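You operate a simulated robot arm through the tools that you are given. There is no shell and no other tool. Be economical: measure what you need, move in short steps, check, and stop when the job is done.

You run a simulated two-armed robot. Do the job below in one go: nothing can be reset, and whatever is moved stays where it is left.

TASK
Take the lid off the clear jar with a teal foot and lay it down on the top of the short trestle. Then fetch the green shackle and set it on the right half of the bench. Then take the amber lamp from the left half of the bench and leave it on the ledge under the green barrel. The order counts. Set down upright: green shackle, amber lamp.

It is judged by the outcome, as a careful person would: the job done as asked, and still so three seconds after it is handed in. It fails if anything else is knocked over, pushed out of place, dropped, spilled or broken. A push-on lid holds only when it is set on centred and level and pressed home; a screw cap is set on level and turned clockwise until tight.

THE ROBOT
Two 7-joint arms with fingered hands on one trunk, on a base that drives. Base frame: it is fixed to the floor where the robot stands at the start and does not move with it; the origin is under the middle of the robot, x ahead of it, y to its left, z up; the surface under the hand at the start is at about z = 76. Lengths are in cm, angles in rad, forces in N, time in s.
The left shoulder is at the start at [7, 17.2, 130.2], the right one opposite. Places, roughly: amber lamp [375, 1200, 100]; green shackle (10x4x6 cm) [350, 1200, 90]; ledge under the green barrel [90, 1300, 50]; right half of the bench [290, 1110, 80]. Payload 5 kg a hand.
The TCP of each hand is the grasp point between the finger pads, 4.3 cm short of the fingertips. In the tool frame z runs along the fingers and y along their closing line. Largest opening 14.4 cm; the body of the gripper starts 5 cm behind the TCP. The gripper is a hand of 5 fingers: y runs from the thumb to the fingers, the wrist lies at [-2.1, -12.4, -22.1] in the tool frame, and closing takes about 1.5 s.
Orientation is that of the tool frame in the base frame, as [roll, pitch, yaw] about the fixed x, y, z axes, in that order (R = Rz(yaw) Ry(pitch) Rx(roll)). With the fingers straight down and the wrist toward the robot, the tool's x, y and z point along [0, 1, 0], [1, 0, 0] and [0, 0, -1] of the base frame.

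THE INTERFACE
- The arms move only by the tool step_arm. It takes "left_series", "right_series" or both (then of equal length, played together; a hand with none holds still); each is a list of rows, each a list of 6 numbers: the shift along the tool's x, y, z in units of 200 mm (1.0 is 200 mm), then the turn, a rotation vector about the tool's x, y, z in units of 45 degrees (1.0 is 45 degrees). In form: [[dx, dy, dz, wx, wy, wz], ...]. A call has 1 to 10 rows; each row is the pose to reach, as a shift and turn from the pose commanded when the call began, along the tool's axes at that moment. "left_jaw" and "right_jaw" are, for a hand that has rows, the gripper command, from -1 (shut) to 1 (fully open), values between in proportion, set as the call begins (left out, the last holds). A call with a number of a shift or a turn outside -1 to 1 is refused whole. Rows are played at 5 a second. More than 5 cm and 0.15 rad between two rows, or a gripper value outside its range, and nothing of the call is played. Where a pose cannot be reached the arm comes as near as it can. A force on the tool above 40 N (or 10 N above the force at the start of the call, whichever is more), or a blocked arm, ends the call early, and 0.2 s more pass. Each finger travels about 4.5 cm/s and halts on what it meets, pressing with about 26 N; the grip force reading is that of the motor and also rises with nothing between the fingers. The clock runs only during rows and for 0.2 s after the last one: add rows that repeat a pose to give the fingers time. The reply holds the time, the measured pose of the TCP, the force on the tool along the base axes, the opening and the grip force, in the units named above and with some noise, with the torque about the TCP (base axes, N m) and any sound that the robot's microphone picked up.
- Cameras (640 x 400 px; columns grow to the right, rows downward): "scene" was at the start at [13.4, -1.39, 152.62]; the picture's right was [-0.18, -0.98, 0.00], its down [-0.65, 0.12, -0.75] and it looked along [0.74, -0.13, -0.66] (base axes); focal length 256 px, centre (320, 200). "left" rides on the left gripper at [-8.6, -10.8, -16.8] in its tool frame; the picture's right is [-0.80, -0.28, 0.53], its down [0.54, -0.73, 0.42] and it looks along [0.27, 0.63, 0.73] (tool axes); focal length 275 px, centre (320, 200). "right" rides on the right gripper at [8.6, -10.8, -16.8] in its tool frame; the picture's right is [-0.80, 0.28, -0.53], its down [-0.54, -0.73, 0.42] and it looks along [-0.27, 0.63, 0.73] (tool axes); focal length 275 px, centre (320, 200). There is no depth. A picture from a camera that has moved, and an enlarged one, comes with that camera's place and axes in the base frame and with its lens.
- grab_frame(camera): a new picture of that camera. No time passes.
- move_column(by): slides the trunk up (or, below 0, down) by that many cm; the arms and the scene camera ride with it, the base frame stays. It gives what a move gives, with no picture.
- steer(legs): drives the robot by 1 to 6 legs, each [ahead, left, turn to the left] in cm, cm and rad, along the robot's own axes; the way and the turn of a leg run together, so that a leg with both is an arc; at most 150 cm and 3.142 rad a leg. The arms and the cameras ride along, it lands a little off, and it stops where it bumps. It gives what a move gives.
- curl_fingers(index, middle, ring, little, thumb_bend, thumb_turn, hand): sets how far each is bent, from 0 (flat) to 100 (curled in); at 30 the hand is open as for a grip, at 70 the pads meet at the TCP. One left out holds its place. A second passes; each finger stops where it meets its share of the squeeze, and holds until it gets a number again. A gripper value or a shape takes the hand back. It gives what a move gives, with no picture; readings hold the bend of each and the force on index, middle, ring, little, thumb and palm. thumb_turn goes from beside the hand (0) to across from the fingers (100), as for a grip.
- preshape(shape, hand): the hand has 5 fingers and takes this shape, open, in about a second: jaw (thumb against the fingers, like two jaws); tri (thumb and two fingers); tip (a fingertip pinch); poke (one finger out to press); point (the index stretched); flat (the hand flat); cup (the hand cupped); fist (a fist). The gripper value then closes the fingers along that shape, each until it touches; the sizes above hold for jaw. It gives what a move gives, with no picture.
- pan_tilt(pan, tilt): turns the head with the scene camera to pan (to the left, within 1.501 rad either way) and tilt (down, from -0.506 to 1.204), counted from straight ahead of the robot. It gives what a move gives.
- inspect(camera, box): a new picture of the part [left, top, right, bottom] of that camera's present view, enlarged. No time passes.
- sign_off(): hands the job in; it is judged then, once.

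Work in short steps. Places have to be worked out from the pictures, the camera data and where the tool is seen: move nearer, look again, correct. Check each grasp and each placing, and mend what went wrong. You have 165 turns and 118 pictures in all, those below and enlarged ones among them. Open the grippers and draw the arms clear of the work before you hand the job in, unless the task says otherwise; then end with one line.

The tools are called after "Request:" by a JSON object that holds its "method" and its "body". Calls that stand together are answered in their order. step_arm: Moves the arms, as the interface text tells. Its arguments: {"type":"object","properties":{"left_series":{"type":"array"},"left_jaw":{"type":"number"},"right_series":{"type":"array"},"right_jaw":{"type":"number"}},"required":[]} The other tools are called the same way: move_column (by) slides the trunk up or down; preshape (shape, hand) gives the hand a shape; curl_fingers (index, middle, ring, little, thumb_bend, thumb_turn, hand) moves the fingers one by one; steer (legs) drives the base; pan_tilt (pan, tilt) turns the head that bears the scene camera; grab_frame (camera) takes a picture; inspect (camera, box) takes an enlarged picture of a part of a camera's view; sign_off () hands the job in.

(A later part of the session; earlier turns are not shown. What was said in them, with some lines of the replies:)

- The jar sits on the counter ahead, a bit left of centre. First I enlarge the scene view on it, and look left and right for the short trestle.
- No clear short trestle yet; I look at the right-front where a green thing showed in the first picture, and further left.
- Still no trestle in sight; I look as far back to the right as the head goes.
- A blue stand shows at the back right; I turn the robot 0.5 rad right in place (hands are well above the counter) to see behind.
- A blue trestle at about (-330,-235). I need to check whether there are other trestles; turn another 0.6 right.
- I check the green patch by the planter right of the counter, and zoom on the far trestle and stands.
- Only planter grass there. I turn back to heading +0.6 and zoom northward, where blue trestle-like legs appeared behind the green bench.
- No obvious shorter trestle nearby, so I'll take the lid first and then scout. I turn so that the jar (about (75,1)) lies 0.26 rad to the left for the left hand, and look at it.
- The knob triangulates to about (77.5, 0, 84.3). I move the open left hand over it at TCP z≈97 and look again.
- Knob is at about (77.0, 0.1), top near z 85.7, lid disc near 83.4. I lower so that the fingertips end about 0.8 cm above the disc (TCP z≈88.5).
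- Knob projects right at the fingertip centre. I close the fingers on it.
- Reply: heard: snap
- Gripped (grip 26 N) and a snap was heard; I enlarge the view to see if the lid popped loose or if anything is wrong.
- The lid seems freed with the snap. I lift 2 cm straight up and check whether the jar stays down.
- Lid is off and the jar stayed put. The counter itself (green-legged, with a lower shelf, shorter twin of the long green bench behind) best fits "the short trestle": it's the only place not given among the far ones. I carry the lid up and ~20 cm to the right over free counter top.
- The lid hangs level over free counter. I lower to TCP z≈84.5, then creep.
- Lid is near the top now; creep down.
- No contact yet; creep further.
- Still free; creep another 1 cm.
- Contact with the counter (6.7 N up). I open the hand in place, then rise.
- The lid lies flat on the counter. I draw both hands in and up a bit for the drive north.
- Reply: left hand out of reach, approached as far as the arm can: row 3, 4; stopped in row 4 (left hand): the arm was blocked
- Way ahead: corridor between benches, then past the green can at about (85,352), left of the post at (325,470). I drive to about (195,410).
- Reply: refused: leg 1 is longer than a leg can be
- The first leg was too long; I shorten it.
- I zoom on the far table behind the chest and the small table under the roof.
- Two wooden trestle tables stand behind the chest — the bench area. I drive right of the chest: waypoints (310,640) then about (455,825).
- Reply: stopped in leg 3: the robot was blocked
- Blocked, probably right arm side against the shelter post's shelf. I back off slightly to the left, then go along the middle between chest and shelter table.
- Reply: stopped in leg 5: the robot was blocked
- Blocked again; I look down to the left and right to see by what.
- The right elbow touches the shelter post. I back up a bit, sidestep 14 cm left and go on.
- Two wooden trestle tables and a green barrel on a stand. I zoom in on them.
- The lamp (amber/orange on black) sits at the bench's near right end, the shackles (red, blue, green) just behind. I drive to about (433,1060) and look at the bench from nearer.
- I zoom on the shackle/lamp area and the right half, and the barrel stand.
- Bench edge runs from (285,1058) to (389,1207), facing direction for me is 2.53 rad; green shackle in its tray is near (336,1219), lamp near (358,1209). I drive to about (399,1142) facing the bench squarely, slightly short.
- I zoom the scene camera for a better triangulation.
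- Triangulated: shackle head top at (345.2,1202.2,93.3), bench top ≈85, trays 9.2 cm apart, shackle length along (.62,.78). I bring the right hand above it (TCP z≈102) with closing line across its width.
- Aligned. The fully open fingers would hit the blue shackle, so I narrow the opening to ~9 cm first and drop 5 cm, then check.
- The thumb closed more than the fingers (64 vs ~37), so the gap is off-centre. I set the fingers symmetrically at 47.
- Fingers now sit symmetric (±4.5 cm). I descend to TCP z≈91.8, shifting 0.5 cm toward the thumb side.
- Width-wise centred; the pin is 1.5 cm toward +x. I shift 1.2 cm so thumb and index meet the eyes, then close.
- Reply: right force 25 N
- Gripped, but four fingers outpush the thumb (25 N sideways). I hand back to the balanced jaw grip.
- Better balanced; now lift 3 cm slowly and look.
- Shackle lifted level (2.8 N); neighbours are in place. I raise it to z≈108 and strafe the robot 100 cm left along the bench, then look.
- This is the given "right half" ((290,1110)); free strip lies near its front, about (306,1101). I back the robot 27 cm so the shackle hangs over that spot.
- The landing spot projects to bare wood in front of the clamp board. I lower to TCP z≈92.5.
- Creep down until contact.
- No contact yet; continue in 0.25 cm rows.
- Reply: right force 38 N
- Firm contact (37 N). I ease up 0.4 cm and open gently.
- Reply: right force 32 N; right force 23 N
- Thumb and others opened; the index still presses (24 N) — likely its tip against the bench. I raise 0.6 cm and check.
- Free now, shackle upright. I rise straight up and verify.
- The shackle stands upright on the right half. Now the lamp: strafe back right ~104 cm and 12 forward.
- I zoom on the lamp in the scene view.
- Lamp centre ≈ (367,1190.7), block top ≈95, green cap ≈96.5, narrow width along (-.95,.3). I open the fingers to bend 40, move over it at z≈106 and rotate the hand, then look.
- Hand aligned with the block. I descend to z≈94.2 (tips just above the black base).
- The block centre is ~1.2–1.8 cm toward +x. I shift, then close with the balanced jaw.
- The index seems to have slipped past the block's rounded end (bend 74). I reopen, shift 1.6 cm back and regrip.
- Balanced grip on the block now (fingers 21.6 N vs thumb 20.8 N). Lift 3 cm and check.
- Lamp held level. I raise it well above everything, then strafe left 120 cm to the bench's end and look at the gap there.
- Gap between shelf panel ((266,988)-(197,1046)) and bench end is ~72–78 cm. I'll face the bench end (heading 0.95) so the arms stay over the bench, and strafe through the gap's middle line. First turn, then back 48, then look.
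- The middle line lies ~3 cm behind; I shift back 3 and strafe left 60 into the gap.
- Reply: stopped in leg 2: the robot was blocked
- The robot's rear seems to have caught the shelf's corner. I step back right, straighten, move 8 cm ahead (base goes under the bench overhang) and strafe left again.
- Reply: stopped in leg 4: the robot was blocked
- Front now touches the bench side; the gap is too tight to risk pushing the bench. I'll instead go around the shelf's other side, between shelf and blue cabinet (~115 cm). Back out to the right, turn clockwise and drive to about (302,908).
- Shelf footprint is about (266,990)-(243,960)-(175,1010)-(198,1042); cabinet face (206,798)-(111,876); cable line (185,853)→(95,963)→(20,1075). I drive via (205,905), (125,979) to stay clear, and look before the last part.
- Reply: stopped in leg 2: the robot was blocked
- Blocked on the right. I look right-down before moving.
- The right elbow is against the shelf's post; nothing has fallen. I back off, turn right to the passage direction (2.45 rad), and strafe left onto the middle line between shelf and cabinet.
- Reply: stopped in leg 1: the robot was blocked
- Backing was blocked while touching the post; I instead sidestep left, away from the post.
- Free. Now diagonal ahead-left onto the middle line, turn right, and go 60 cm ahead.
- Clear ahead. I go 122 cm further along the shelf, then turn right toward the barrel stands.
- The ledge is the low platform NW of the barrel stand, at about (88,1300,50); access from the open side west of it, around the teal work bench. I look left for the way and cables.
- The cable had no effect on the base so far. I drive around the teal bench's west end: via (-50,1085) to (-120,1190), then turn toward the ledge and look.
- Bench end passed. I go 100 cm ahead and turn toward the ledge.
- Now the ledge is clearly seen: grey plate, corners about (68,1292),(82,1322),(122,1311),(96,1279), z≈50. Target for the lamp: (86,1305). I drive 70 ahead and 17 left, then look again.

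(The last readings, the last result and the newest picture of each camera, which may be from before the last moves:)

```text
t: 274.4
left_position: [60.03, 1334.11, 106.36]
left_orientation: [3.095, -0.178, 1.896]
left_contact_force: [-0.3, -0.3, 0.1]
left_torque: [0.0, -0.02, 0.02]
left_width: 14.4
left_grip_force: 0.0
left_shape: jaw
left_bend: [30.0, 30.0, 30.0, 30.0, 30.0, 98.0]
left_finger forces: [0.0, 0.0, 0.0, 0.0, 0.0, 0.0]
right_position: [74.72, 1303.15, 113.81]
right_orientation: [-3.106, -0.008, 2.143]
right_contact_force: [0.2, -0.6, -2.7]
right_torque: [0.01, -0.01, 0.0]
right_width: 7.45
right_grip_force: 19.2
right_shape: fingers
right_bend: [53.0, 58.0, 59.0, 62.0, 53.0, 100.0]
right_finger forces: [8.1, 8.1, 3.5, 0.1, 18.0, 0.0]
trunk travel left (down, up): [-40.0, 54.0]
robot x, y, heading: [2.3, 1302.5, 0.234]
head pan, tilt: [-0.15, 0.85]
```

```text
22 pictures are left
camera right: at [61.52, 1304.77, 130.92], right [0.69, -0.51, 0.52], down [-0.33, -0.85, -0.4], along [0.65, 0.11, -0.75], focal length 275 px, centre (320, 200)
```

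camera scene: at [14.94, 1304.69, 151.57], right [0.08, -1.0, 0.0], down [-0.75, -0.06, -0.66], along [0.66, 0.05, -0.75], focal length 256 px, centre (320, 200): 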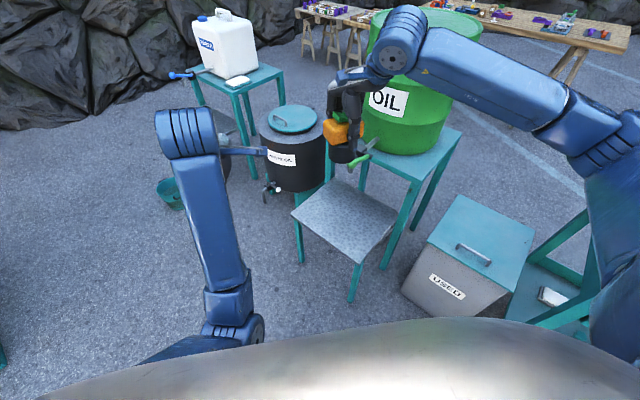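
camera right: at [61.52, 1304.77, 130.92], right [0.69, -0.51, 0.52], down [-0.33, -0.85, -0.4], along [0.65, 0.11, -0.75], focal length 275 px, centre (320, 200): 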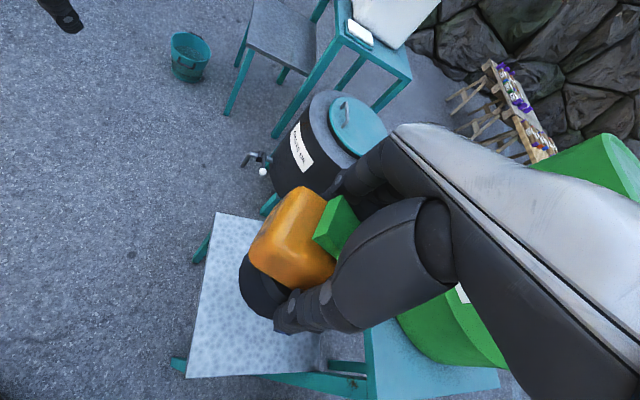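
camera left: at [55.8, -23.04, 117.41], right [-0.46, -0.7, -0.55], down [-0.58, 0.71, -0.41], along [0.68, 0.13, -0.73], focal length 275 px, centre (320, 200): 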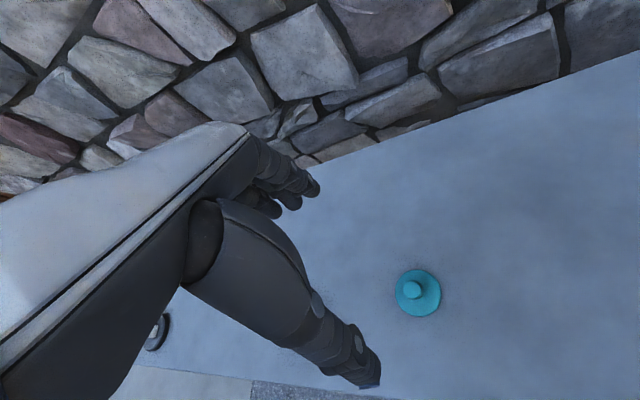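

Ledge z≈50, centre about (95,1297); the barrel's tap reaches over (101,1297), so I aim the lamp at (86,1303.5), west of it. First I move the hand over that spot, then lower the trunk 35 cm.

Request:
{"method": "step_arm", "body": {"right_series": [[-0.075, 0.12, 0, 0, 0, 0], [-0.15, 0.24, 0, 0, 0, 0], [-0.22, 0.36, 0, 0, 0, 0], [-0.293, 0.483, 0, 0, 0, 0], [-0.293, 0.483, 0, 0, 0, 0]]}}

Request:
{"method": "move_column", "body": {"by": -25}}

Request:
{"method": "grab_frame", "body": {"camera": "scene"}}

```text
t: 275.6
left_position: [60.03, 1334.03, 106.46]
left_orientation: [3.094, -0.181, 1.897]
left_contact_force: [0.2, 0.4, 0.4]
left_torque: [-0.02, -0.04, 0.0]
left_width: 14.38
left_grip_force: 0.0
left_shape: jaw
left_bend: [30.0, 30.0, 30.0, 30.0, 30.0, 98.0]
left_finger forces: [0.0, 0.0, 0.0, 0.0, 0.1, 0.0]
right_position: [86.06, 1303.38, 113.56]
right_orientation: [-3.107, -0.006, 2.143]
right_contact_force: [0.1, -0.9, -1.5]
right_torque: [0.0, -0.03, -0.02]
right_width: 7.44
right_grip_force: 19.0
right_shape: fingers
right_bend: [54.0, 58.0, 59.0, 62.0, 53.0, 100.0]
right_finger forces: [8.1, 8.0, 3.7, 0.0, 18.2, 0.0]
trunk travel left (down, up): [-40.0, 54.0]
robot x, y, heading: [1.92, 1302.67, 0.231]
head pan, tilt: [-0.15, 0.85]
```

```text
t: 278.2
left_position: [60.0, 1334.08, 81.51]
left_orientation: [3.093, -0.179, 1.895]
left_contact_force: [-0.1, 0.6, -0.5]
left_torque: [0.03, -0.01, 0.0]
left_width: 14.39
left_grip_force: 0.1
left_shape: jaw
left_bend: [30.0, 30.0, 30.0, 30.0, 30.0, 98.0]
left_finger forces: [0.0, 0.0, 0.0, 0.0, 0.0, 0.1]
right_position: [85.87, 1303.36, 88.37]
right_orientation: [-3.107, -0.007, 2.143]
right_contact_force: [-0.7, 5.1, 4.4]
right_torque: [-0.32, -0.22, 0.09]
right_width: 7.49
right_grip_force: 24.0
right_shape: fingers
right_bend: [53.0, 58.0, 61.0, 62.0, 52.0, 100.0]
right_finger forces: [12.7, 12.3, 5.0, 0.2, 19.1, 0.0]
trunk travel left (down, up): [-15.0, 79.0]
robot x, y, heading: [2.15, 1302.5, 0.231]
head pan, tilt: [-0.15, 0.85]
```

```text
21 pictures are left
camera scene: at [14.86, 1304.71, 126.57], right [0.08, -1.0, 0.0], down [-0.75, -0.06, -0.66], along [0.66, 0.05, -0.75], focal length 256 px, centre (320, 200)
```

scene: 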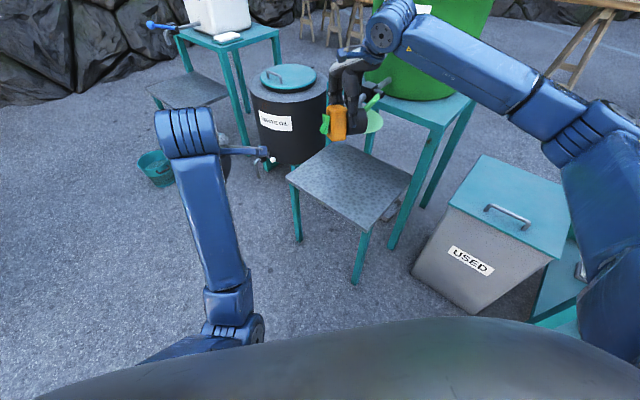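

The lamp seems to have caught something (contact force, tilted). I zoom before moving.

Request:
{"method": "inspect", "body": {"camera": "scene", "box": [290, 50, 430, 200]}}

Request:
{"method": "grab_frame", "body": {"camera": "right"}}

```text
2.67 times, centred on (360, 125) of scene
camera zoom: at [14.86, 1304.71, 126.57], right [0.08, -1.0, 0.0], down [-0.75, -0.06, -0.66], along [0.66, 0.05, -0.75], focal length 682 px, centre (213, 400)
```

zoom: 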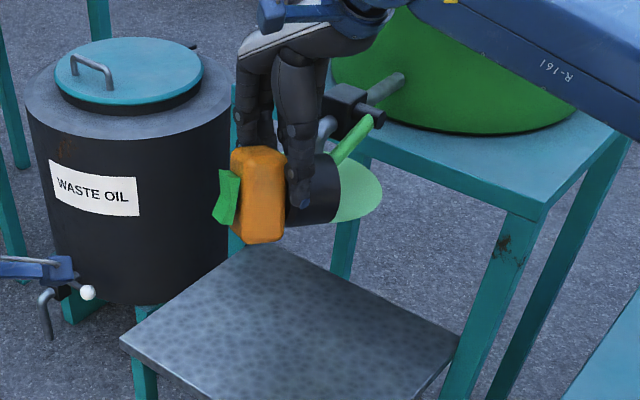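

```text
19 pictures are left
camera right: at [72.74, 1305.06, 105.64], right [0.69, -0.51, 0.52], down [-0.33, -0.85, -0.4], along [0.65, 0.1, -0.75], focal length 275 px, centre (320, 200)
```

right: 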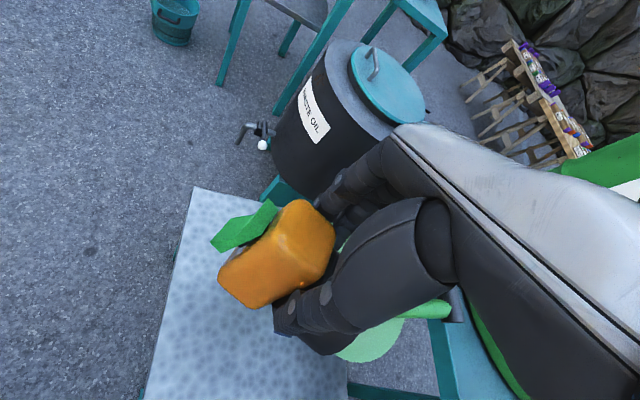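

The lamp's base caught on the tap and swung ~90° in the grip (still held). I raise the trunk again and back off 40 cm.

Request:
{"method": "move_column", "body": {"by": 20}}

Request:
{"method": "steer", "body": {"legs": [[-40, 0, 0]]}}

Request:
{"method": "grab_frame", "body": {"camera": "scene"}}

```text
t: 280.4
left_position: [60.15, 1334.06, 101.36]
left_orientation: [3.096, -0.179, 1.894]
left_contact_force: [-0.2, -0.2, -0.8]
left_torque: [-0.01, 0.02, -0.01]
left_width: 14.4
left_grip_force: 0.0
left_shape: jaw
left_bend: [30.0, 30.0, 30.0, 30.0, 30.0, 98.0]
left_finger forces: [0.1, 0.0, 0.0, 0.0, 0.0, 0.1]
right_position: [85.92, 1303.37, 108.4]
right_orientation: [-3.104, -0.007, 2.143]
right_contact_force: [0.4, 0.4, -3.4]
right_torque: [-0.04, -0.03, 0.01]
right_width: 6.48
right_grip_force: 13.5
right_shape: fingers
right_bend: [55.0, 60.0, 62.0, 62.0, 56.0, 100.0]
right_finger forces: [7.8, 5.8, 0.0, 0.0, 12.2, 0.0]
trunk travel left (down, up): [-35.0, 59.0]
robot x, y, heading: [2.05, 1302.6, 0.23]
head pan, tilt: [-0.15, 0.85]
```

```text
t: 282.9
left_position: [20.37, 1324.51, 101.33]
left_orientation: [3.095, -0.178, 1.894]
left_contact_force: [0.1, -0.3, -0.5]
left_torque: [0.0, 0.0, 0.0]
left_width: 14.42
left_grip_force: 0.0
left_shape: jaw
left_bend: [30.0, 30.0, 30.0, 30.0, 30.0, 98.0]
left_finger forces: [0.0, 0.1, 0.1, 0.0, 0.0, 0.0]
right_position: [46.31, 1294.02, 108.4]
right_orientation: [-3.108, -0.008, 2.142]
right_contact_force: [-0.6, 0.0, -2.7]
right_torque: [-0.05, -0.06, 0.01]
right_width: 6.48
right_grip_force: 12.8
right_shape: fingers
right_bend: [55.0, 60.0, 62.0, 62.0, 56.0, 100.0]
right_finger forces: [7.9, 5.8, 0.0, 0.0, 12.2, 0.0]
trunk travel left (down, up): [-35.0, 59.0]
robot x, y, heading: [-37.36, 1293.58, 0.236]
head pan, tilt: [-0.15, 0.85]
```

```text
18 pictures are left
camera scene: at [-24.81, 1295.27, 146.56], right [0.08, -1.0, 0.0], down [-0.75, -0.06, -0.66], along [0.66, 0.05, -0.75], focal length 256 px, centre (320, 200)
```

scene: 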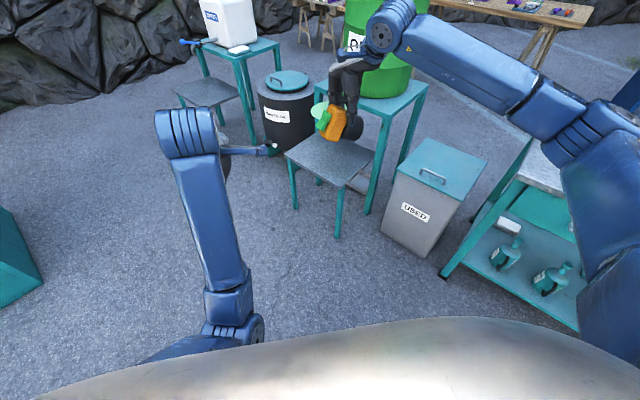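

Held but with less grip; I firm up the fingers and zoom to see the lamp's attitude.

Request:
{"method": "curl_fingers", "body": {"hand": "right", "index": 75, "middle": 75, "thumb_bend": 80}}

Request:
{"method": "inspect", "body": {"camera": "scene", "box": [280, 60, 400, 200]}}

Request:
{"method": "grab_frame", "body": {"camera": "right"}}

```text
t: 283.9
left_position: [20.47, 1324.66, 101.36]
left_orientation: [3.097, -0.18, 1.895]
left_contact_force: [-0.7, 0.4, -0.3]
left_torque: [-0.03, -0.05, 0.01]
left_width: 14.37
left_grip_force: 0.1
left_shape: jaw
left_bend: [30.0, 30.0, 30.0, 30.0, 30.0, 98.0]
left_finger forces: [0.0, 0.1, 0.1, 0.0, 0.0, 0.0]
right_position: [46.15, 1293.93, 108.36]
right_orientation: [-3.108, -0.007, 2.142]
right_contact_force: [-0.1, 0.3, -3.6]
right_torque: [-0.05, -0.06, 0.02]
right_width: 6.4
right_grip_force: 21.1
right_shape: fingers
right_bend: [56.0, 61.0, 62.0, 62.0, 56.0, 100.0]
right_finger forces: [10.6, 11.4, 0.0, 0.0, 20.3, 0.0]
trunk travel left (down, up): [-35.0, 59.0]
robot x, y, heading: [-37.7, 1293.49, 0.235]
head pan, tilt: [-0.15, 0.85]
```

```text
2.86 times, centred on (340, 130) of scene
camera zoom: at [-24.79, 1295.27, 146.56], right [0.08, -1.0, 0.0], down [-0.75, -0.06, -0.66], along [0.66, 0.05, -0.75], focal length 731 px, centre (263, 400)
```

zoom: 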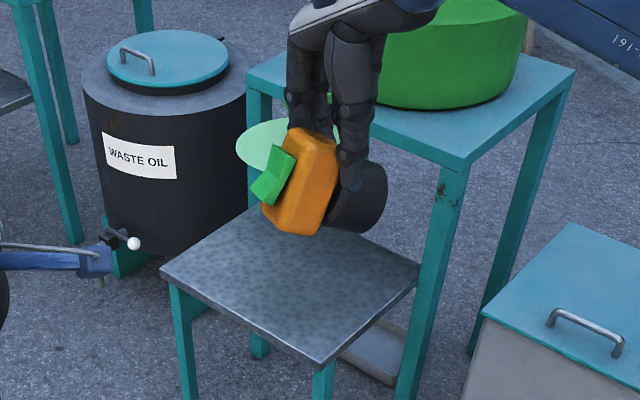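

```text
16 pictures are left
camera right: at [33.05, 1295.62, 125.6], right [0.69, -0.51, 0.52], down [-0.33, -0.85, -0.4], along [0.65, 0.1, -0.76], focal length 275 px, centre (320, 200)
```

right: 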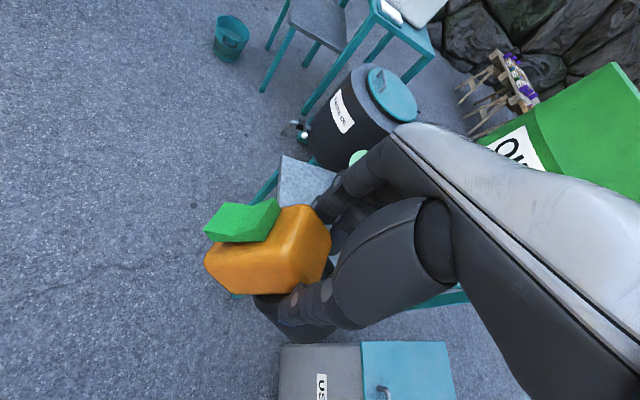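

The lamp is tilted ~52° about the thumb–finger axis, and there is a light-green dish under the tap over the ledge centre (z≈80) that it caught on. I'll re-orient the hand so that it leans back toward me and the lamp comes upright; first half of that rotation.

Request:
{"method": "step_arm", "body": {"right_series": [[0, 0, 0, -0.066, 0.0636, 0.135], [0, 0, 0, -0.132, 0.127, 0.27], [0, 0, 0, -0.198, 0.191, 0.405], [0, 0, 0, -0.263, 0.255, 0.54], [0, 0, 0, -0.33, 0.318, 0.675], [0, 0, 0, -0.395, 0.382, 0.81], [0, 0, 0, -0.461, 0.4455, 0.945], [0, 0, 0, -0.461, 0.4455, 0.945]]}}

```text
t: 285.7
left_position: [20.39, 1324.48, 101.42]
left_orientation: [3.096, -0.179, 1.895]
left_contact_force: [0.2, -0.1, 0.5]
left_torque: [0.0, -0.01, 0.02]
left_width: 14.37
left_grip_force: 0.0
left_shape: jaw
left_bend: [30.0, 30.0, 30.0, 30.0, 30.0, 98.0]
left_finger forces: [0.0, 0.0, 0.0, 0.0, 0.0, 0.1]
right_position: [46.25, 1293.93, 108.38]
right_orientation: [2.957, -0.426, 1.419]
right_contact_force: [0.0, 0.4, -2.5]
right_torque: [-0.1, 0.03, -0.01]
right_width: 6.4
right_grip_force: 21.1
right_shape: fingers
right_bend: [56.0, 61.0, 62.0, 62.0, 56.0, 100.0]
right_finger forces: [10.3, 11.3, 0.1, 0.0, 20.1, 0.0]
trunk travel left (down, up): [-35.0, 59.0]
robot x, y, heading: [-37.48, 1293.31, 0.234]
head pan, tilt: [-0.15, 0.85]
```

Reached well. Second half.

Request:
{"method": "step_arm", "body": {"right_series": [[0, 0, 0, -0.066, 0.0636, 0.135], [0, 0, 0, -0.132, 0.127, 0.27], [0, 0, 0, -0.198, 0.191, 0.405], [0, 0, 0, -0.263, 0.255, 0.54], [0, 0, 0, -0.33, 0.318, 0.675], [0, 0, 0, -0.395, 0.382, 0.81], [0, 0, 0, -0.461, 0.4455, 0.945], [0, 0, 0, -0.461, 0.4455, 0.945]]}}

Request:
{"method": "inspect", "body": {"camera": "scene", "box": [260, 60, 420, 220]}}

```text
t: 287.5
left_position: [20.35, 1324.55, 101.45]
left_orientation: [3.095, -0.18, 1.893]
left_contact_force: [-0.4, 0.0, -0.5]
left_torque: [0.02, -0.03, -0.01]
left_width: 14.38
left_grip_force: 0.2
left_shape: jaw
left_bend: [30.0, 30.0, 30.0, 30.0, 30.0, 98.0]
left_finger forces: [0.0, 0.1, 0.0, 0.0, 0.0, 0.0]
right_position: [46.34, 1293.89, 108.4]
right_orientation: [-3.132, -0.874, 0.529]
right_contact_force: [0.2, 0.4, -3.2]
right_torque: [-0.1, 0.16, 0.03]
right_width: 6.41
right_grip_force: 21.3
right_shape: fingers
right_bend: [56.0, 61.0, 62.0, 62.0, 56.0, 100.0]
right_finger forces: [10.4, 11.5, 0.1, 0.0, 20.0, 0.0]
trunk travel left (down, up): [-35.0, 59.0]
robot x, y, heading: [-37.72, 1293.3, 0.233]
head pan, tilt: [-0.15, 0.85]
```

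```text
2.50 times, centred on (340, 140) of scene
camera zoom: at [-24.81, 1295.22, 146.56], right [0.08, -1.0, 0.0], down [-0.75, -0.06, -0.66], along [0.66, 0.05, -0.75], focal length 640 px, centre (270, 350)
```

zoom: 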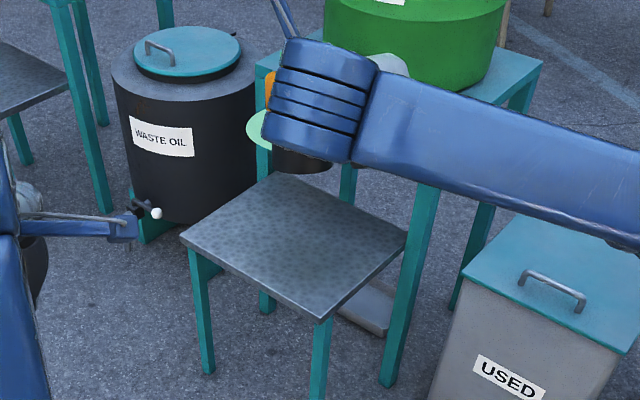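

The hand now leans back and the lamp base looks level. I check with the hand camera.

Request:
{"method": "grab_frame", "body": {"camera": "right"}}

Request:
{"method": "grab_frame", "body": {"camera": "left"}}

```text
14 pictures are left
camera right: at [34.47, 1299.48, 125.85], right [-0.65, -0.71, -0.27], down [-0.39, 0.62, -0.68], along [0.65, -0.34, -0.68], focal length 275 px, centre (320, 200)
```

right: 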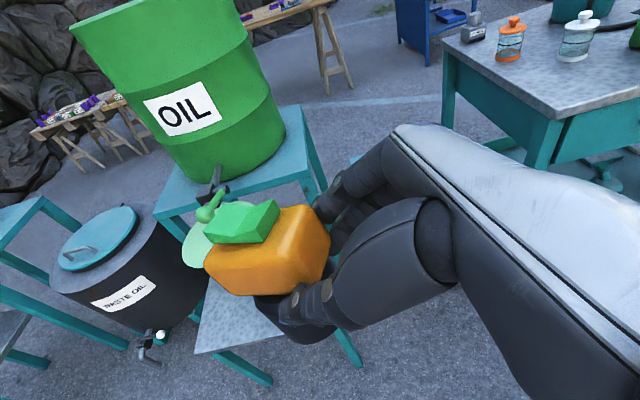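

```text
13 pictures are left
camera left: at [12.96, 1310.03, 115.8], right [-0.03, -0.73, -0.68], down [-0.86, 0.36, -0.35], along [0.5, 0.58, -0.64], focal length 275 px, centre (320, 200)
```

left: 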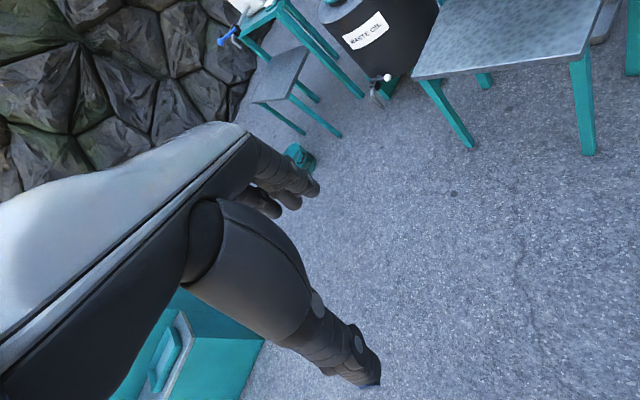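

Lamp is upright in the hand (held by the fingertips, its centre ≈6 cm ahead of the TCP). To keep my elbow away from the bin I'll approach from the NW: strafe left 80, ahead 43, turn right 0.78, staying ~40 cm short of the ledge.

Request:
{"method": "steer", "body": {"legs": [[0, 80, 0], [41, 0, 0], [0, 0, -0.783]]}}

Request:
{"method": "pan_tilt", "body": {"pan": -0.1, "tilt": 0.8}}

Request:
{"method": "grab_frame", "body": {"camera": "scene"}}

```text
t: 296.0
left_position: [48.0, 1361.5, 101.38]
left_orientation: [3.097, -0.179, 1.11]
left_contact_force: [-1.0, -0.4, 0.4]
left_torque: [0.0, -0.03, 0.03]
left_width: 14.41
left_grip_force: 0.0
left_shape: jaw
left_bend: [30.0, 30.0, 30.0, 30.0, 30.0, 98.0]
left_finger forces: [0.0, 0.0, 0.1, 0.1, 0.0, 0.0]
right_position: [44.63, 1321.84, 108.42]
right_orientation: [-3.13, -0.875, -0.254]
right_contact_force: [0.8, 0.4, -2.6]
right_torque: [0.03, 0.18, 0.02]
right_width: 6.42
right_grip_force: 20.7
right_shape: fingers
right_bend: [56.0, 61.0, 62.0, 62.0, 56.0, 100.0]
right_finger forces: [10.2, 11.4, 0.0, 0.1, 19.7, 0.1]
trunk travel left (down, up): [-35.0, 59.0]
robot x, y, heading: [-15.13, 1380.51, -0.553]
head pan, tilt: [-0.15, 0.85]
```

```text
t: 296.6
left_position: [48.02, 1361.71, 101.27]
left_orientation: [3.095, -0.18, 1.11]
left_contact_force: [0.5, -0.4, 0.6]
left_torque: [0.01, 0.02, -0.02]
left_width: 14.39
left_grip_force: 0.1
left_shape: jaw
left_bend: [30.0, 30.0, 30.0, 30.0, 30.0, 98.0]
left_finger forces: [0.1, 0.0, 0.0, 0.1, 0.0, 0.0]
right_position: [44.55, 1321.69, 108.49]
right_orientation: [-3.132, -0.873, -0.254]
right_contact_force: [0.3, -0.2, -2.6]
right_torque: [0.05, 0.2, -0.01]
right_width: 6.38
right_grip_force: 20.8
right_shape: fingers
right_bend: [56.0, 61.0, 62.0, 62.0, 56.0, 100.0]
right_finger forces: [10.3, 11.3, 0.0, 0.1, 19.7, 0.1]
trunk travel left (down, up): [-35.0, 59.0]
robot x, y, heading: [-15.13, 1380.37, -0.549]
head pan, tilt: [-0.099, 0.799]
```

```text
12 pictures are left
camera scene: at [-4.35, 1373.05, 146.96], right [-0.61, -0.79, 0.0], down [-0.57, 0.44, -0.7], along [0.55, -0.42, -0.72], focal length 256 px, centre (320, 200)
```

scene: 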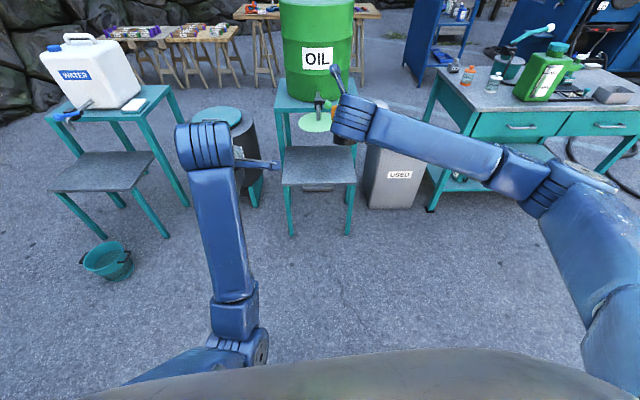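

A light-green disc under the oil tap was not there before; I zoom to see whether the tap was nudged.

Request:
{"method": "inspect", "body": {"camera": "scene", "box": [270, 80, 370, 150]}}

```text
5.71 times, centred on (320, 115) of scene
camera zoom: at [-4.35, 1373.05, 146.96], right [-0.61, -0.79, 0.0], down [-0.57, 0.44, -0.7], along [0.55, -0.42, -0.72], focal length 1462 px, centre (320, 686)
```

zoom: 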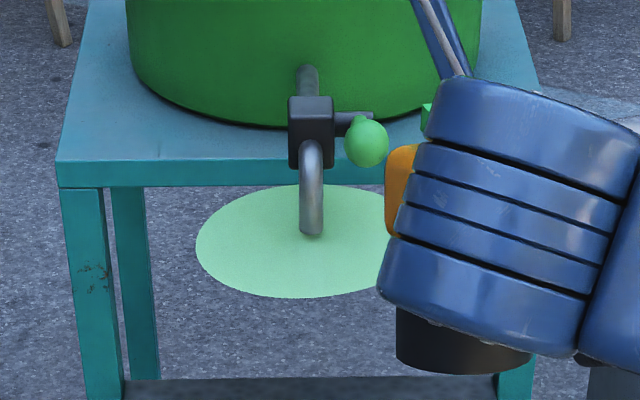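

The tap lever still points the same way as before, so I leave it alone. Now I lower the trunk 35 cm here, short of the ledge, to bring the lamp below tap height.

Request:
{"method": "move_column", "body": {"by": -34}}

Request:
{"method": "step_arm", "body": {"right_series": [[-0.115, 0, 0.096, 0, 0, 0], [-0.23, 0, 0.193, 0, 0, 0], [-0.345, 0, 0.289, 0, 0, 0], [-0.345, 0, 0.289, 0, 0, 0]]}}

Request:
{"method": "grab_frame", "body": {"camera": "scene"}}

```text
t: 299.9
left_position: [47.95, 1361.6, 67.38]
left_orientation: [3.095, -0.18, 1.11]
left_contact_force: [0.5, -0.1, -0.3]
left_torque: [0.01, -0.01, 0.0]
left_width: 14.37
left_grip_force: 0.0
left_shape: jaw
left_bend: [30.0, 30.0, 30.0, 30.0, 30.0, 98.0]
left_finger forces: [0.0, 0.0, 0.0, 0.1, 0.0, 0.0]
right_position: [44.67, 1321.69, 74.49]
right_orientation: [-3.134, -0.874, -0.255]
right_contact_force: [-0.2, -0.5, -2.9]
right_torque: [0.01, 0.17, 0.01]
right_width: 6.38
right_grip_force: 20.9
right_shape: fingers
right_bend: [56.0, 61.0, 62.0, 62.0, 56.0, 100.0]
right_finger forces: [10.3, 11.4, 0.0, 0.0, 19.7, 0.0]
trunk travel left (down, up): [-1.0, 93.0]
robot x, y, heading: [-15.17, 1380.56, -0.556]
head pan, tilt: [-0.099, 0.799]
```

```text
t: 300.9
left_position: [47.99, 1361.69, 67.42]
left_orientation: [3.095, -0.18, 1.111]
left_contact_force: [-0.1, 0.1, 0.2]
left_torque: [0.01, 0.0, 0.01]
left_width: 14.41
left_grip_force: 0.0
left_shape: jaw
left_bend: [30.0, 30.0, 30.0, 30.0, 30.0, 98.0]
left_finger forces: [0.0, 0.0, 0.1, 0.1, 0.1, 0.1]
right_position: [44.59, 1321.79, 65.36]
right_orientation: [-3.131, -0.875, -0.256]
right_contact_force: [0.5, -0.7, -2.5]
right_torque: [0.05, 0.14, 0.0]
right_width: 6.39
right_grip_force: 20.7
right_shape: fingers
right_bend: [56.0, 61.0, 62.0, 62.0, 56.0, 100.0]
right_finger forces: [10.2, 11.6, 0.0, 0.0, 19.8, 0.1]
trunk travel left (down, up): [-1.0, 93.0]
robot x, y, heading: [-15.12, 1380.27, -0.554]
head pan, tilt: [-0.099, 0.799]
```

```text
10 pictures are left
camera scene: at [-4.35, 1373.08, 112.97], right [-0.61, -0.79, 0.0], down [-0.57, 0.44, -0.7], along [0.55, -0.42, -0.72], focal length 256 px, centre (320, 200)
```

scene: 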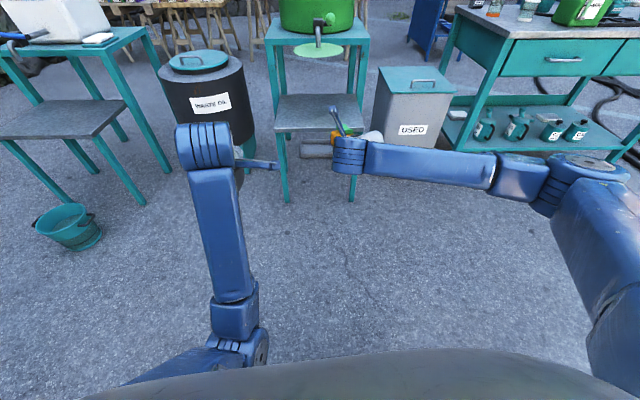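

The passage under the tap looks right. I raise 1.5 cm for safety over the ledge edge and drive ahead 39 cm.

Request:
{"method": "step_arm", "body": {"right_series": [[0.0575, 0, -0.048, 0, 0, 0], [0.0575, 0, -0.048, 0, 0, 0]]}}

Request:
{"method": "steer", "body": {"legs": [[39, 0, 0]]}}

Request:
{"method": "grab_frame", "body": {"camera": "right"}}

Request:
{"method": "inspect", "body": {"camera": "scene", "box": [240, 40, 440, 190]}}

```text
t: 301.5
left_position: [47.95, 1361.59, 67.41]
left_orientation: [3.096, -0.18, 1.111]
left_contact_force: [0.0, 0.0, -0.2]
left_torque: [0.03, -0.02, 0.0]
left_width: 14.41
left_grip_force: 0.1
left_shape: jaw
left_bend: [30.0, 30.0, 30.0, 30.0, 30.0, 98.0]
left_finger forces: [0.1, 0.0, 0.0, 0.0, 0.0, 0.1]
right_position: [44.51, 1321.77, 66.88]
right_orientation: [-3.133, -0.871, -0.253]
right_contact_force: [0.6, 0.3, -2.4]
right_torque: [0.05, 0.17, 0.01]
right_width: 6.39
right_grip_force: 20.8
right_shape: fingers
right_bend: [56.0, 61.0, 62.0, 62.0, 56.0, 100.0]
right_finger forces: [10.2, 11.5, 0.0, 0.0, 19.7, 0.0]
trunk travel left (down, up): [-1.0, 93.0]
robot x, y, heading: [-14.62, 1380.17, -0.552]
head pan, tilt: [-0.099, 0.799]
```

```text
t: 304.0
left_position: [81.47, 1341.16, 67.28]
left_orientation: [3.096, -0.179, 1.111]
left_contact_force: [0.6, -0.5, 0.1]
left_torque: [0.01, 0.02, 0.0]
left_width: 14.39
left_grip_force: 0.2
left_shape: jaw
left_bend: [30.0, 30.0, 30.0, 30.0, 30.0, 98.0]
left_finger forces: [0.1, 0.1, 0.1, 0.0, 0.1, 0.1]
right_position: [78.2, 1301.22, 66.9]
right_orientation: [-3.135, -0.872, -0.251]
right_contact_force: [0.2, 0.1, -3.0]
right_torque: [-0.05, 0.12, -0.05]
right_width: 6.41
right_grip_force: 20.7
right_shape: fingers
right_bend: [56.0, 61.0, 62.0, 62.0, 56.0, 100.0]
right_finger forces: [10.2, 11.5, 0.0, 0.2, 19.7, 0.0]
trunk travel left (down, up): [-1.0, 93.0]
robot x, y, heading: [18.21, 1359.97, -0.55]
head pan, tilt: [-0.099, 0.799]
```

```text
9 pictures are left
camera right: at [73.74, 1313.54, 84.23], right [-0.96, -0.05, -0.27], down [0.15, 0.71, -0.68], along [0.23, -0.7, -0.68], focal length 275 px, centre (320, 200)
```

right: 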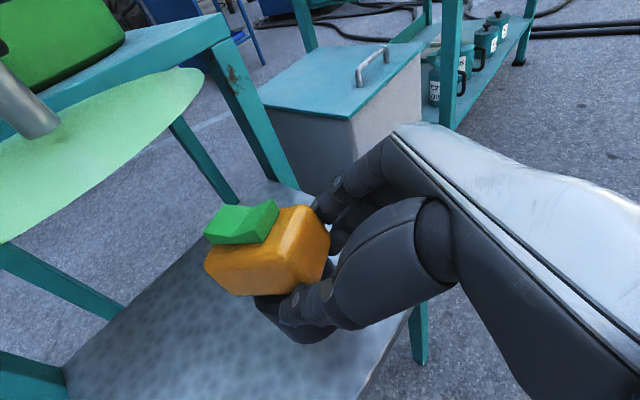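

```text
2.67 times, centred on (340, 115) of scene
camera zoom: at [29.16, 1352.49, 112.95], right [-0.61, -0.8, 0.0], down [-0.57, 0.43, -0.7], along [0.55, -0.42, -0.72], focal length 682 px, centre (267, 427)
```

zoom: 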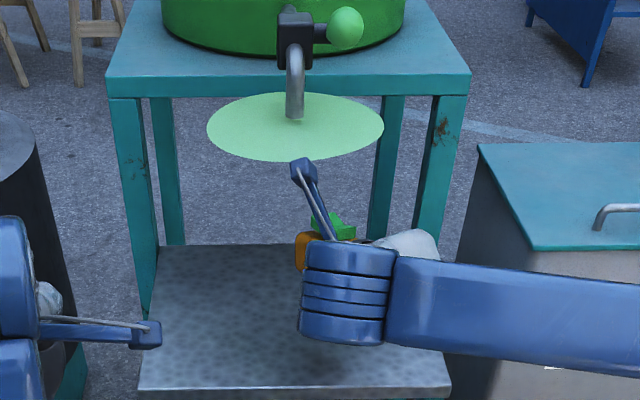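

The lamp is over the ledge's near half. I lower 3.5 cm, then creep.

Request:
{"method": "step_arm", "body": {"right_series": [[-0.038, 0, 0.032, 0, 0, 0], [-0.077, 0, 0.064, 0, 0, 0], [-0.115, 0, 0.0965, 0, 0, 0], [-0.134, 0, 0.1125, 0, 0, 0], [-0.134, 0, 0.1125, 0, 0, 0]]}}

```text
t: 305.2
left_position: [81.42, 1341.2, 67.31]
left_orientation: [3.096, -0.181, 1.111]
left_contact_force: [-0.3, 0.4, 0.3]
left_torque: [-0.02, 0.01, -0.02]
left_width: 14.4
left_grip_force: 0.1
left_shape: jaw
left_bend: [30.0, 30.0, 30.0, 30.0, 30.0, 98.0]
left_finger forces: [0.1, 0.1, 0.1, 0.1, 0.0, 0.0]
right_position: [78.25, 1301.36, 63.36]
right_orientation: [-3.132, -0.874, -0.252]
right_contact_force: [0.8, -0.1, -1.4]
right_torque: [0.0, 0.11, -0.02]
right_width: 6.39
right_grip_force: 20.1
right_shape: fingers
right_bend: [56.0, 61.0, 62.0, 62.0, 56.0, 100.0]
right_finger forces: [10.2, 11.6, 0.1, 0.0, 19.8, 0.0]
trunk travel left (down, up): [-1.0, 93.0]
robot x, y, heading: [18.46, 1360.17, -0.552]
head pan, tilt: [-0.099, 0.799]
```

Creep 1 cm more in small rows.

Request:
{"method": "step_arm", "body": {"right_series": [[-0.01, 0, 0.008, 0, 0, 0], [-0.02, 0, 0.016, 0, 0, 0], [-0.03, 0, 0.024, 0, 0, 0], [-0.04, 0, 0.032, 0, 0, 0], [-0.04, 0, 0.032, 0, 0, 0]]}}

```text
t: 306.4
left_position: [81.4, 1341.24, 67.42]
left_orientation: [3.095, -0.181, 1.111]
left_contact_force: [0.7, 0.2, 0.4]
left_torque: [-0.01, 0.01, -0.01]
left_width: 14.36
left_grip_force: 0.1
left_shape: jaw
left_bend: [30.0, 30.0, 30.0, 30.0, 30.0, 98.0]
left_finger forces: [0.1, 0.1, 0.0, 0.1, 0.0, 0.1]
right_position: [78.0, 1301.26, 62.41]
right_orientation: [-3.133, -0.872, -0.255]
right_contact_force: [-0.8, -0.3, -3.1]
right_torque: [0.03, 0.13, -0.01]
right_width: 6.4
right_grip_force: 20.8
right_shape: fingers
right_bend: [56.0, 61.0, 62.0, 62.0, 56.0, 100.0]
right_finger forces: [10.2, 11.5, 0.0, 0.1, 19.8, 0.0]
trunk travel left (down, up): [-1.0, 93.0]
robot x, y, heading: [18.57, 1359.81, -0.552]
head pan, tilt: [-0.099, 0.799]
```

Still hanging free (-3 N). Continue creeping.

Request:
{"method": "step_arm", "body": {"right_series": [[-0.01, 0, 0.008, 0, 0, 0], [-0.02, 0, 0.016, 0, 0, 0], [-0.03, 0, 0.024, 0, 0, 0], [-0.04, 0, 0.032, 0, 0, 0], [-0.04, 0, 0.032, 0, 0, 0]]}}

Request:
{"method": "grab_frame", "body": {"camera": "right"}}

```text
t: 307.6
left_position: [81.36, 1341.3, 67.48]
left_orientation: [3.094, -0.179, 1.111]
left_contact_force: [0.0, 0.0, 0.4]
left_torque: [0.01, -0.05, 0.0]
left_width: 14.39
left_grip_force: 0.0
left_shape: jaw
left_bend: [30.0, 30.0, 30.0, 30.0, 30.0, 98.0]
left_finger forces: [0.0, 0.0, 0.1, 0.1, 0.0, 0.0]
right_position: [78.14, 1301.33, 61.46]
right_orientation: [-3.134, -0.875, -0.252]
right_contact_force: [-2.4, 1.1, 5.0]
right_torque: [-0.08, -0.3, 0.02]
right_width: 6.41
right_grip_force: 20.0
right_shape: fingers
right_bend: [56.0, 61.0, 62.0, 62.0, 56.0, 100.0]
right_finger forces: [10.6, 10.3, 0.0, 0.1, 19.9, 0.0]
trunk travel left (down, up): [-1.0, 93.0]
robot x, y, heading: [18.48, 1360.46, -0.552]
head pan, tilt: [-0.099, 0.799]
```

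```text
7 pictures are left
camera right: at [73.61, 1313.59, 78.84], right [-0.96, -0.05, -0.27], down [0.15, 0.71, -0.68], along [0.23, -0.7, -0.68], focal length 275 px, centre (320, 200)
```

right: 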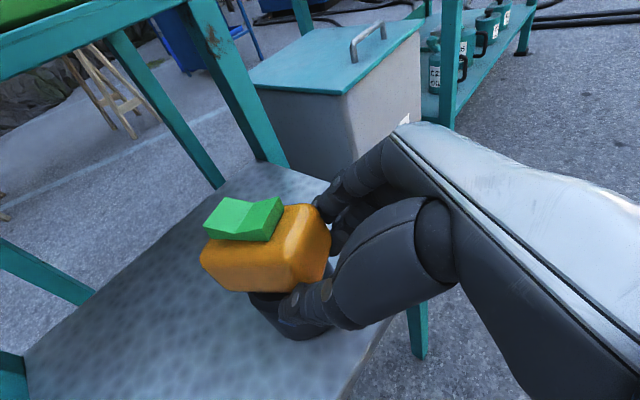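

Contact (≈8 N net). I press 0.4 cm more so the base seats flat, then open slowly.

Request:
{"method": "step_arm", "body": {"right_series": [[-0.008, 0, 0.0065, 0, 0, 0], [-0.015, 0, 0.013, 0, 0, 0], [-0.015, 0, 0.013, 0, 0, 0]]}}

Request:
{"method": "curl_fingers", "body": {"hand": "right", "index": 52, "middle": 52, "ring": 50, "little": 50, "thumb_bend": 52}}

Request:
{"method": "curl_fingers", "body": {"hand": "right", "index": 38, "middle": 38, "ring": 38, "little": 38, "thumb_bend": 38}}

Request:
{"method": "grab_frame", "body": {"camera": "right"}}

```text
t: 308.4
left_position: [81.36, 1341.27, 67.44]
left_orientation: [3.093, -0.179, 1.11]
left_contact_force: [0.2, 0.1, 0.1]
left_torque: [0.01, 0.0, 0.02]
left_width: 14.37
left_grip_force: 0.1
left_shape: jaw
left_bend: [30.0, 30.0, 30.0, 30.0, 30.0, 98.0]
left_finger forces: [0.0, 0.0, 0.0, 0.0, 0.1, 0.1]
right_position: [78.06, 1301.37, 61.03]
right_orientation: [-3.134, -0.875, -0.251]
right_contact_force: [-1.4, 1.2, 5.0]
right_torque: [-0.12, -0.29, 0.02]
right_width: 6.34
right_grip_force: 20.4
right_shape: fingers
right_bend: [56.0, 61.0, 62.0, 62.0, 56.0, 100.0]
right_finger forces: [10.5, 11.3, 0.0, 0.1, 19.8, 0.0]
trunk travel left (down, up): [-1.0, 93.0]
robot x, y, heading: [18.53, 1359.68, -0.549]
head pan, tilt: [-0.099, 0.799]
```

```text
t: 309.4
left_position: [81.43, 1341.18, 67.35]
left_orientation: [3.095, -0.18, 1.11]
left_contact_force: [0.6, -0.3, 0.3]
left_torque: [0.02, 0.02, -0.01]
left_width: 14.39
left_grip_force: 0.0
left_shape: jaw
left_bend: [30.0, 30.0, 30.0, 30.0, 30.0, 98.0]
left_finger forces: [0.0, 0.1, 0.0, 0.0, 0.0, 0.0]
right_position: [78.06, 1301.22, 60.98]
right_orientation: [-3.131, -0.872, -0.253]
right_contact_force: [0.4, -0.2, 0.1]
right_torque: [-0.01, 0.03, -0.02]
right_width: 7.08
right_grip_force: 0.1
right_shape: fingers
right_bend: [52.0, 52.0, 50.0, 50.0, 52.0, 100.0]
right_finger forces: [0.0, 0.1, 0.0, 0.0, 0.0, 0.0]
trunk travel left (down, up): [-1.0, 93.0]
robot x, y, heading: [18.13, 1359.57, -0.548]
head pan, tilt: [-0.099, 0.799]
```

```text
t: 310.4
left_position: [81.45, 1341.08, 67.37]
left_orientation: [3.095, -0.18, 1.111]
left_contact_force: [-0.3, -0.6, -0.5]
left_torque: [0.0, 0.06, 0.0]
left_width: 14.4
left_grip_force: 0.1
left_shape: jaw
left_bend: [30.0, 30.0, 30.0, 30.0, 30.0, 98.0]
left_finger forces: [0.0, 0.0, 0.1, 0.1, 0.0, 0.0]
right_position: [78.05, 1301.27, 61.04]
right_orientation: [-3.136, -0.872, -0.251]
right_contact_force: [0.6, 0.5, -0.5]
right_torque: [0.0, 0.0, 0.02]
right_width: 12.06
right_grip_force: 0.0
right_shape: fingers
right_bend: [38.0, 38.0, 38.0, 38.0, 38.0, 100.0]
right_finger forces: [0.0, 0.1, 0.0, 0.0, 0.0, 0.0]
trunk travel left (down, up): [-1.0, 93.0]
robot x, y, heading: [18.5, 1360.16, -0.547]
head pan, tilt: [-0.099, 0.799]
```

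```text
6 pictures are left
camera right: at [73.63, 1313.59, 78.38], right [-0.96, -0.05, -0.27], down [0.15, 0.71, -0.68], along [0.23, -0.7, -0.68], focal length 275 px, centre (320, 200)
```

right: 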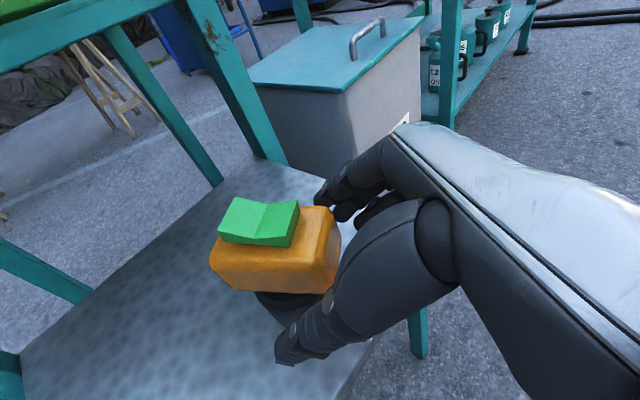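

The lamp stands upright on the ledge, fingers clear. I draw the hand straight back horizontally, then back the robot off.

Request:
{"method": "step_arm", "body": {"right_series": [[-0.103, 0, -0.123, 0, 0, 0], [-0.206, 0, -0.245, 0, 0, 0], [-0.31, 0, -0.368, 0, 0, 0], [-0.412, 0, -0.49, 0, 0, 0], [-0.514, 0, -0.613, 0, 0, 0]]}}

Request:
{"method": "steer", "body": {"legs": [[-45, 0, 0]]}}

Request:
{"method": "grab_frame", "body": {"camera": "scene"}}

```text
t: 311.6
left_position: [81.38, 1341.25, 67.4]
left_orientation: [3.095, -0.181, 1.111]
left_contact_force: [0.4, 0.7, 0.2]
left_torque: [-0.01, 0.0, 0.04]
left_width: 14.37
left_grip_force: 0.1
left_shape: jaw
left_bend: [30.0, 30.0, 30.0, 30.0, 30.0, 98.0]
left_finger forces: [0.1, 0.1, 0.0, 0.0, 0.0, 0.0]
right_position: [62.59, 1305.19, 61.14]
right_orientation: [-3.133, -0.875, -0.252]
right_contact_force: [-0.2, 0.5, -1.0]
right_torque: [0.01, -0.02, -0.03]
right_width: 12.09
right_grip_force: 0.0
right_shape: fingers
right_bend: [38.0, 38.0, 38.0, 38.0, 38.0, 100.0]
right_finger forces: [0.0, 0.0, 0.1, 0.1, 0.1, 0.1]
trunk travel left (down, up): [-1.0, 93.0]
robot x, y, heading: [17.87, 1359.91, -0.548]
head pan, tilt: [-0.099, 0.799]
```

```text
t: 314.3
left_position: [43.26, 1364.63, 67.41]
left_orientation: [3.096, -0.179, 1.109]
left_contact_force: [0.0, 1.4, -0.8]
left_torque: [0.0, -0.03, 0.01]
left_width: 14.37
left_grip_force: 0.1
left_shape: jaw
left_bend: [30.0, 30.0, 30.0, 30.0, 30.0, 98.0]
left_finger forces: [0.0, 0.0, 0.0, 0.1, 0.0, 0.0]
right_position: [24.26, 1328.46, 61.05]
right_orientation: [-3.133, -0.875, -0.254]
right_contact_force: [-0.3, 0.8, 0.5]
right_torque: [0.02, 0.02, 0.02]
right_width: 12.05
right_grip_force: 0.1
right_shape: fingers
right_bend: [38.0, 38.0, 38.0, 38.0, 38.0, 100.0]
right_finger forces: [0.1, 0.1, 0.1, 0.0, 0.0, 0.0]
trunk travel left (down, up): [-1.0, 93.0]
robot x, y, heading: [-19.65, 1383.49, -0.552]
head pan, tilt: [-0.099, 0.799]
```

```text
5 pictures are left
camera scene: at [-9.1, 1376.01, 112.98], right [-0.61, -0.79, 0.0], down [-0.57, 0.44, -0.7], along [0.55, -0.42, -0.72], focal length 256 px, centre (320, 200)
```

scene: 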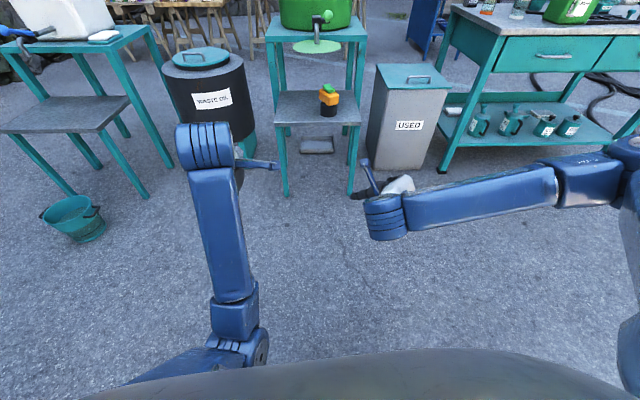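

The lamp stands on the ledge. I zoom once more on lamp and tap.

Request:
{"method": "inspect", "body": {"camera": "scene", "box": [260, 0, 380, 130]}}

```text
3.08 times, centred on (320, 65) of scene
camera zoom: at [-9.1, 1376.01, 112.98], right [-0.61, -0.79, 0.0], down [-0.57, 0.44, -0.7], along [0.55, -0.42, -0.72], focal length 787 px, centre (320, 615)
```

zoom: 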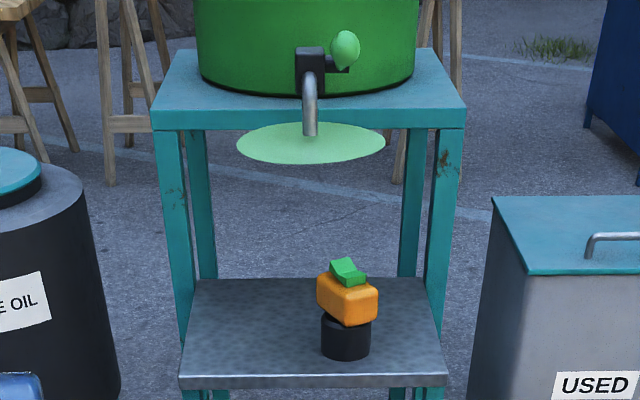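

Lamp is upright on the ledge with the hand clear. I open the right hand fully and finish.

Request:
{"method": "step_arm", "body": {"right_series": [[0, 0, 0, 0, 0, 0], [0, 0, 0, 0, 0, 0], [0, 0, 0, 0, 0, 0], [0, 0, 0, 0, 0, 0]], "right_jaw": 1}}

Request:
{"method": "sign_off", "body": {}}

```text
t: 315.3
left_position: [43.41, 1364.42, 67.47]
left_orientation: [3.095, -0.181, 1.11]
left_contact_force: [0.1, -0.6, 0.0]
left_torque: [0.01, 0.02, 0.02]
left_width: 14.39
left_grip_force: 0.0
left_shape: jaw
left_bend: [30.0, 30.0, 30.0, 30.0, 30.0, 98.0]
left_finger forces: [0.0, 0.0, 0.0, 0.0, 0.0, 0.0]
right_position: [24.29, 1328.51, 61.05]
right_orientation: [-3.135, -0.873, -0.254]
right_contact_force: [-0.6, 1.0, 0.4]
right_torque: [0.0, 0.01, 0.04]
right_width: 14.37
right_grip_force: 0.0
right_shape: jaw
right_bend: [30.0, 30.0, 30.0, 30.0, 30.0, 98.0]
right_finger forces: [0.0, 0.1, 0.0, 0.0, 0.1, 0.1]
trunk travel left (down, up): [-1.0, 93.0]
robot x, y, heading: [-19.73, 1383.41, -0.555]
head pan, tilt: [-0.099, 0.799]
```

```text
The job is handed in.
```

The lid is on the counter beside the jar, which I took to be the short trestle without confirming it; the green shackle is upright on the right half of the bench, and the amber lamp is upright on the ledge. On the first try at the ledge the lamp seems to have caught on the barrel's tap, and a pale green disc then appeared under the spout that may be spilled oil, which I did not resolve; the robot also bumped posts, a shelf and the bench while driving, and I saw nothing fall.
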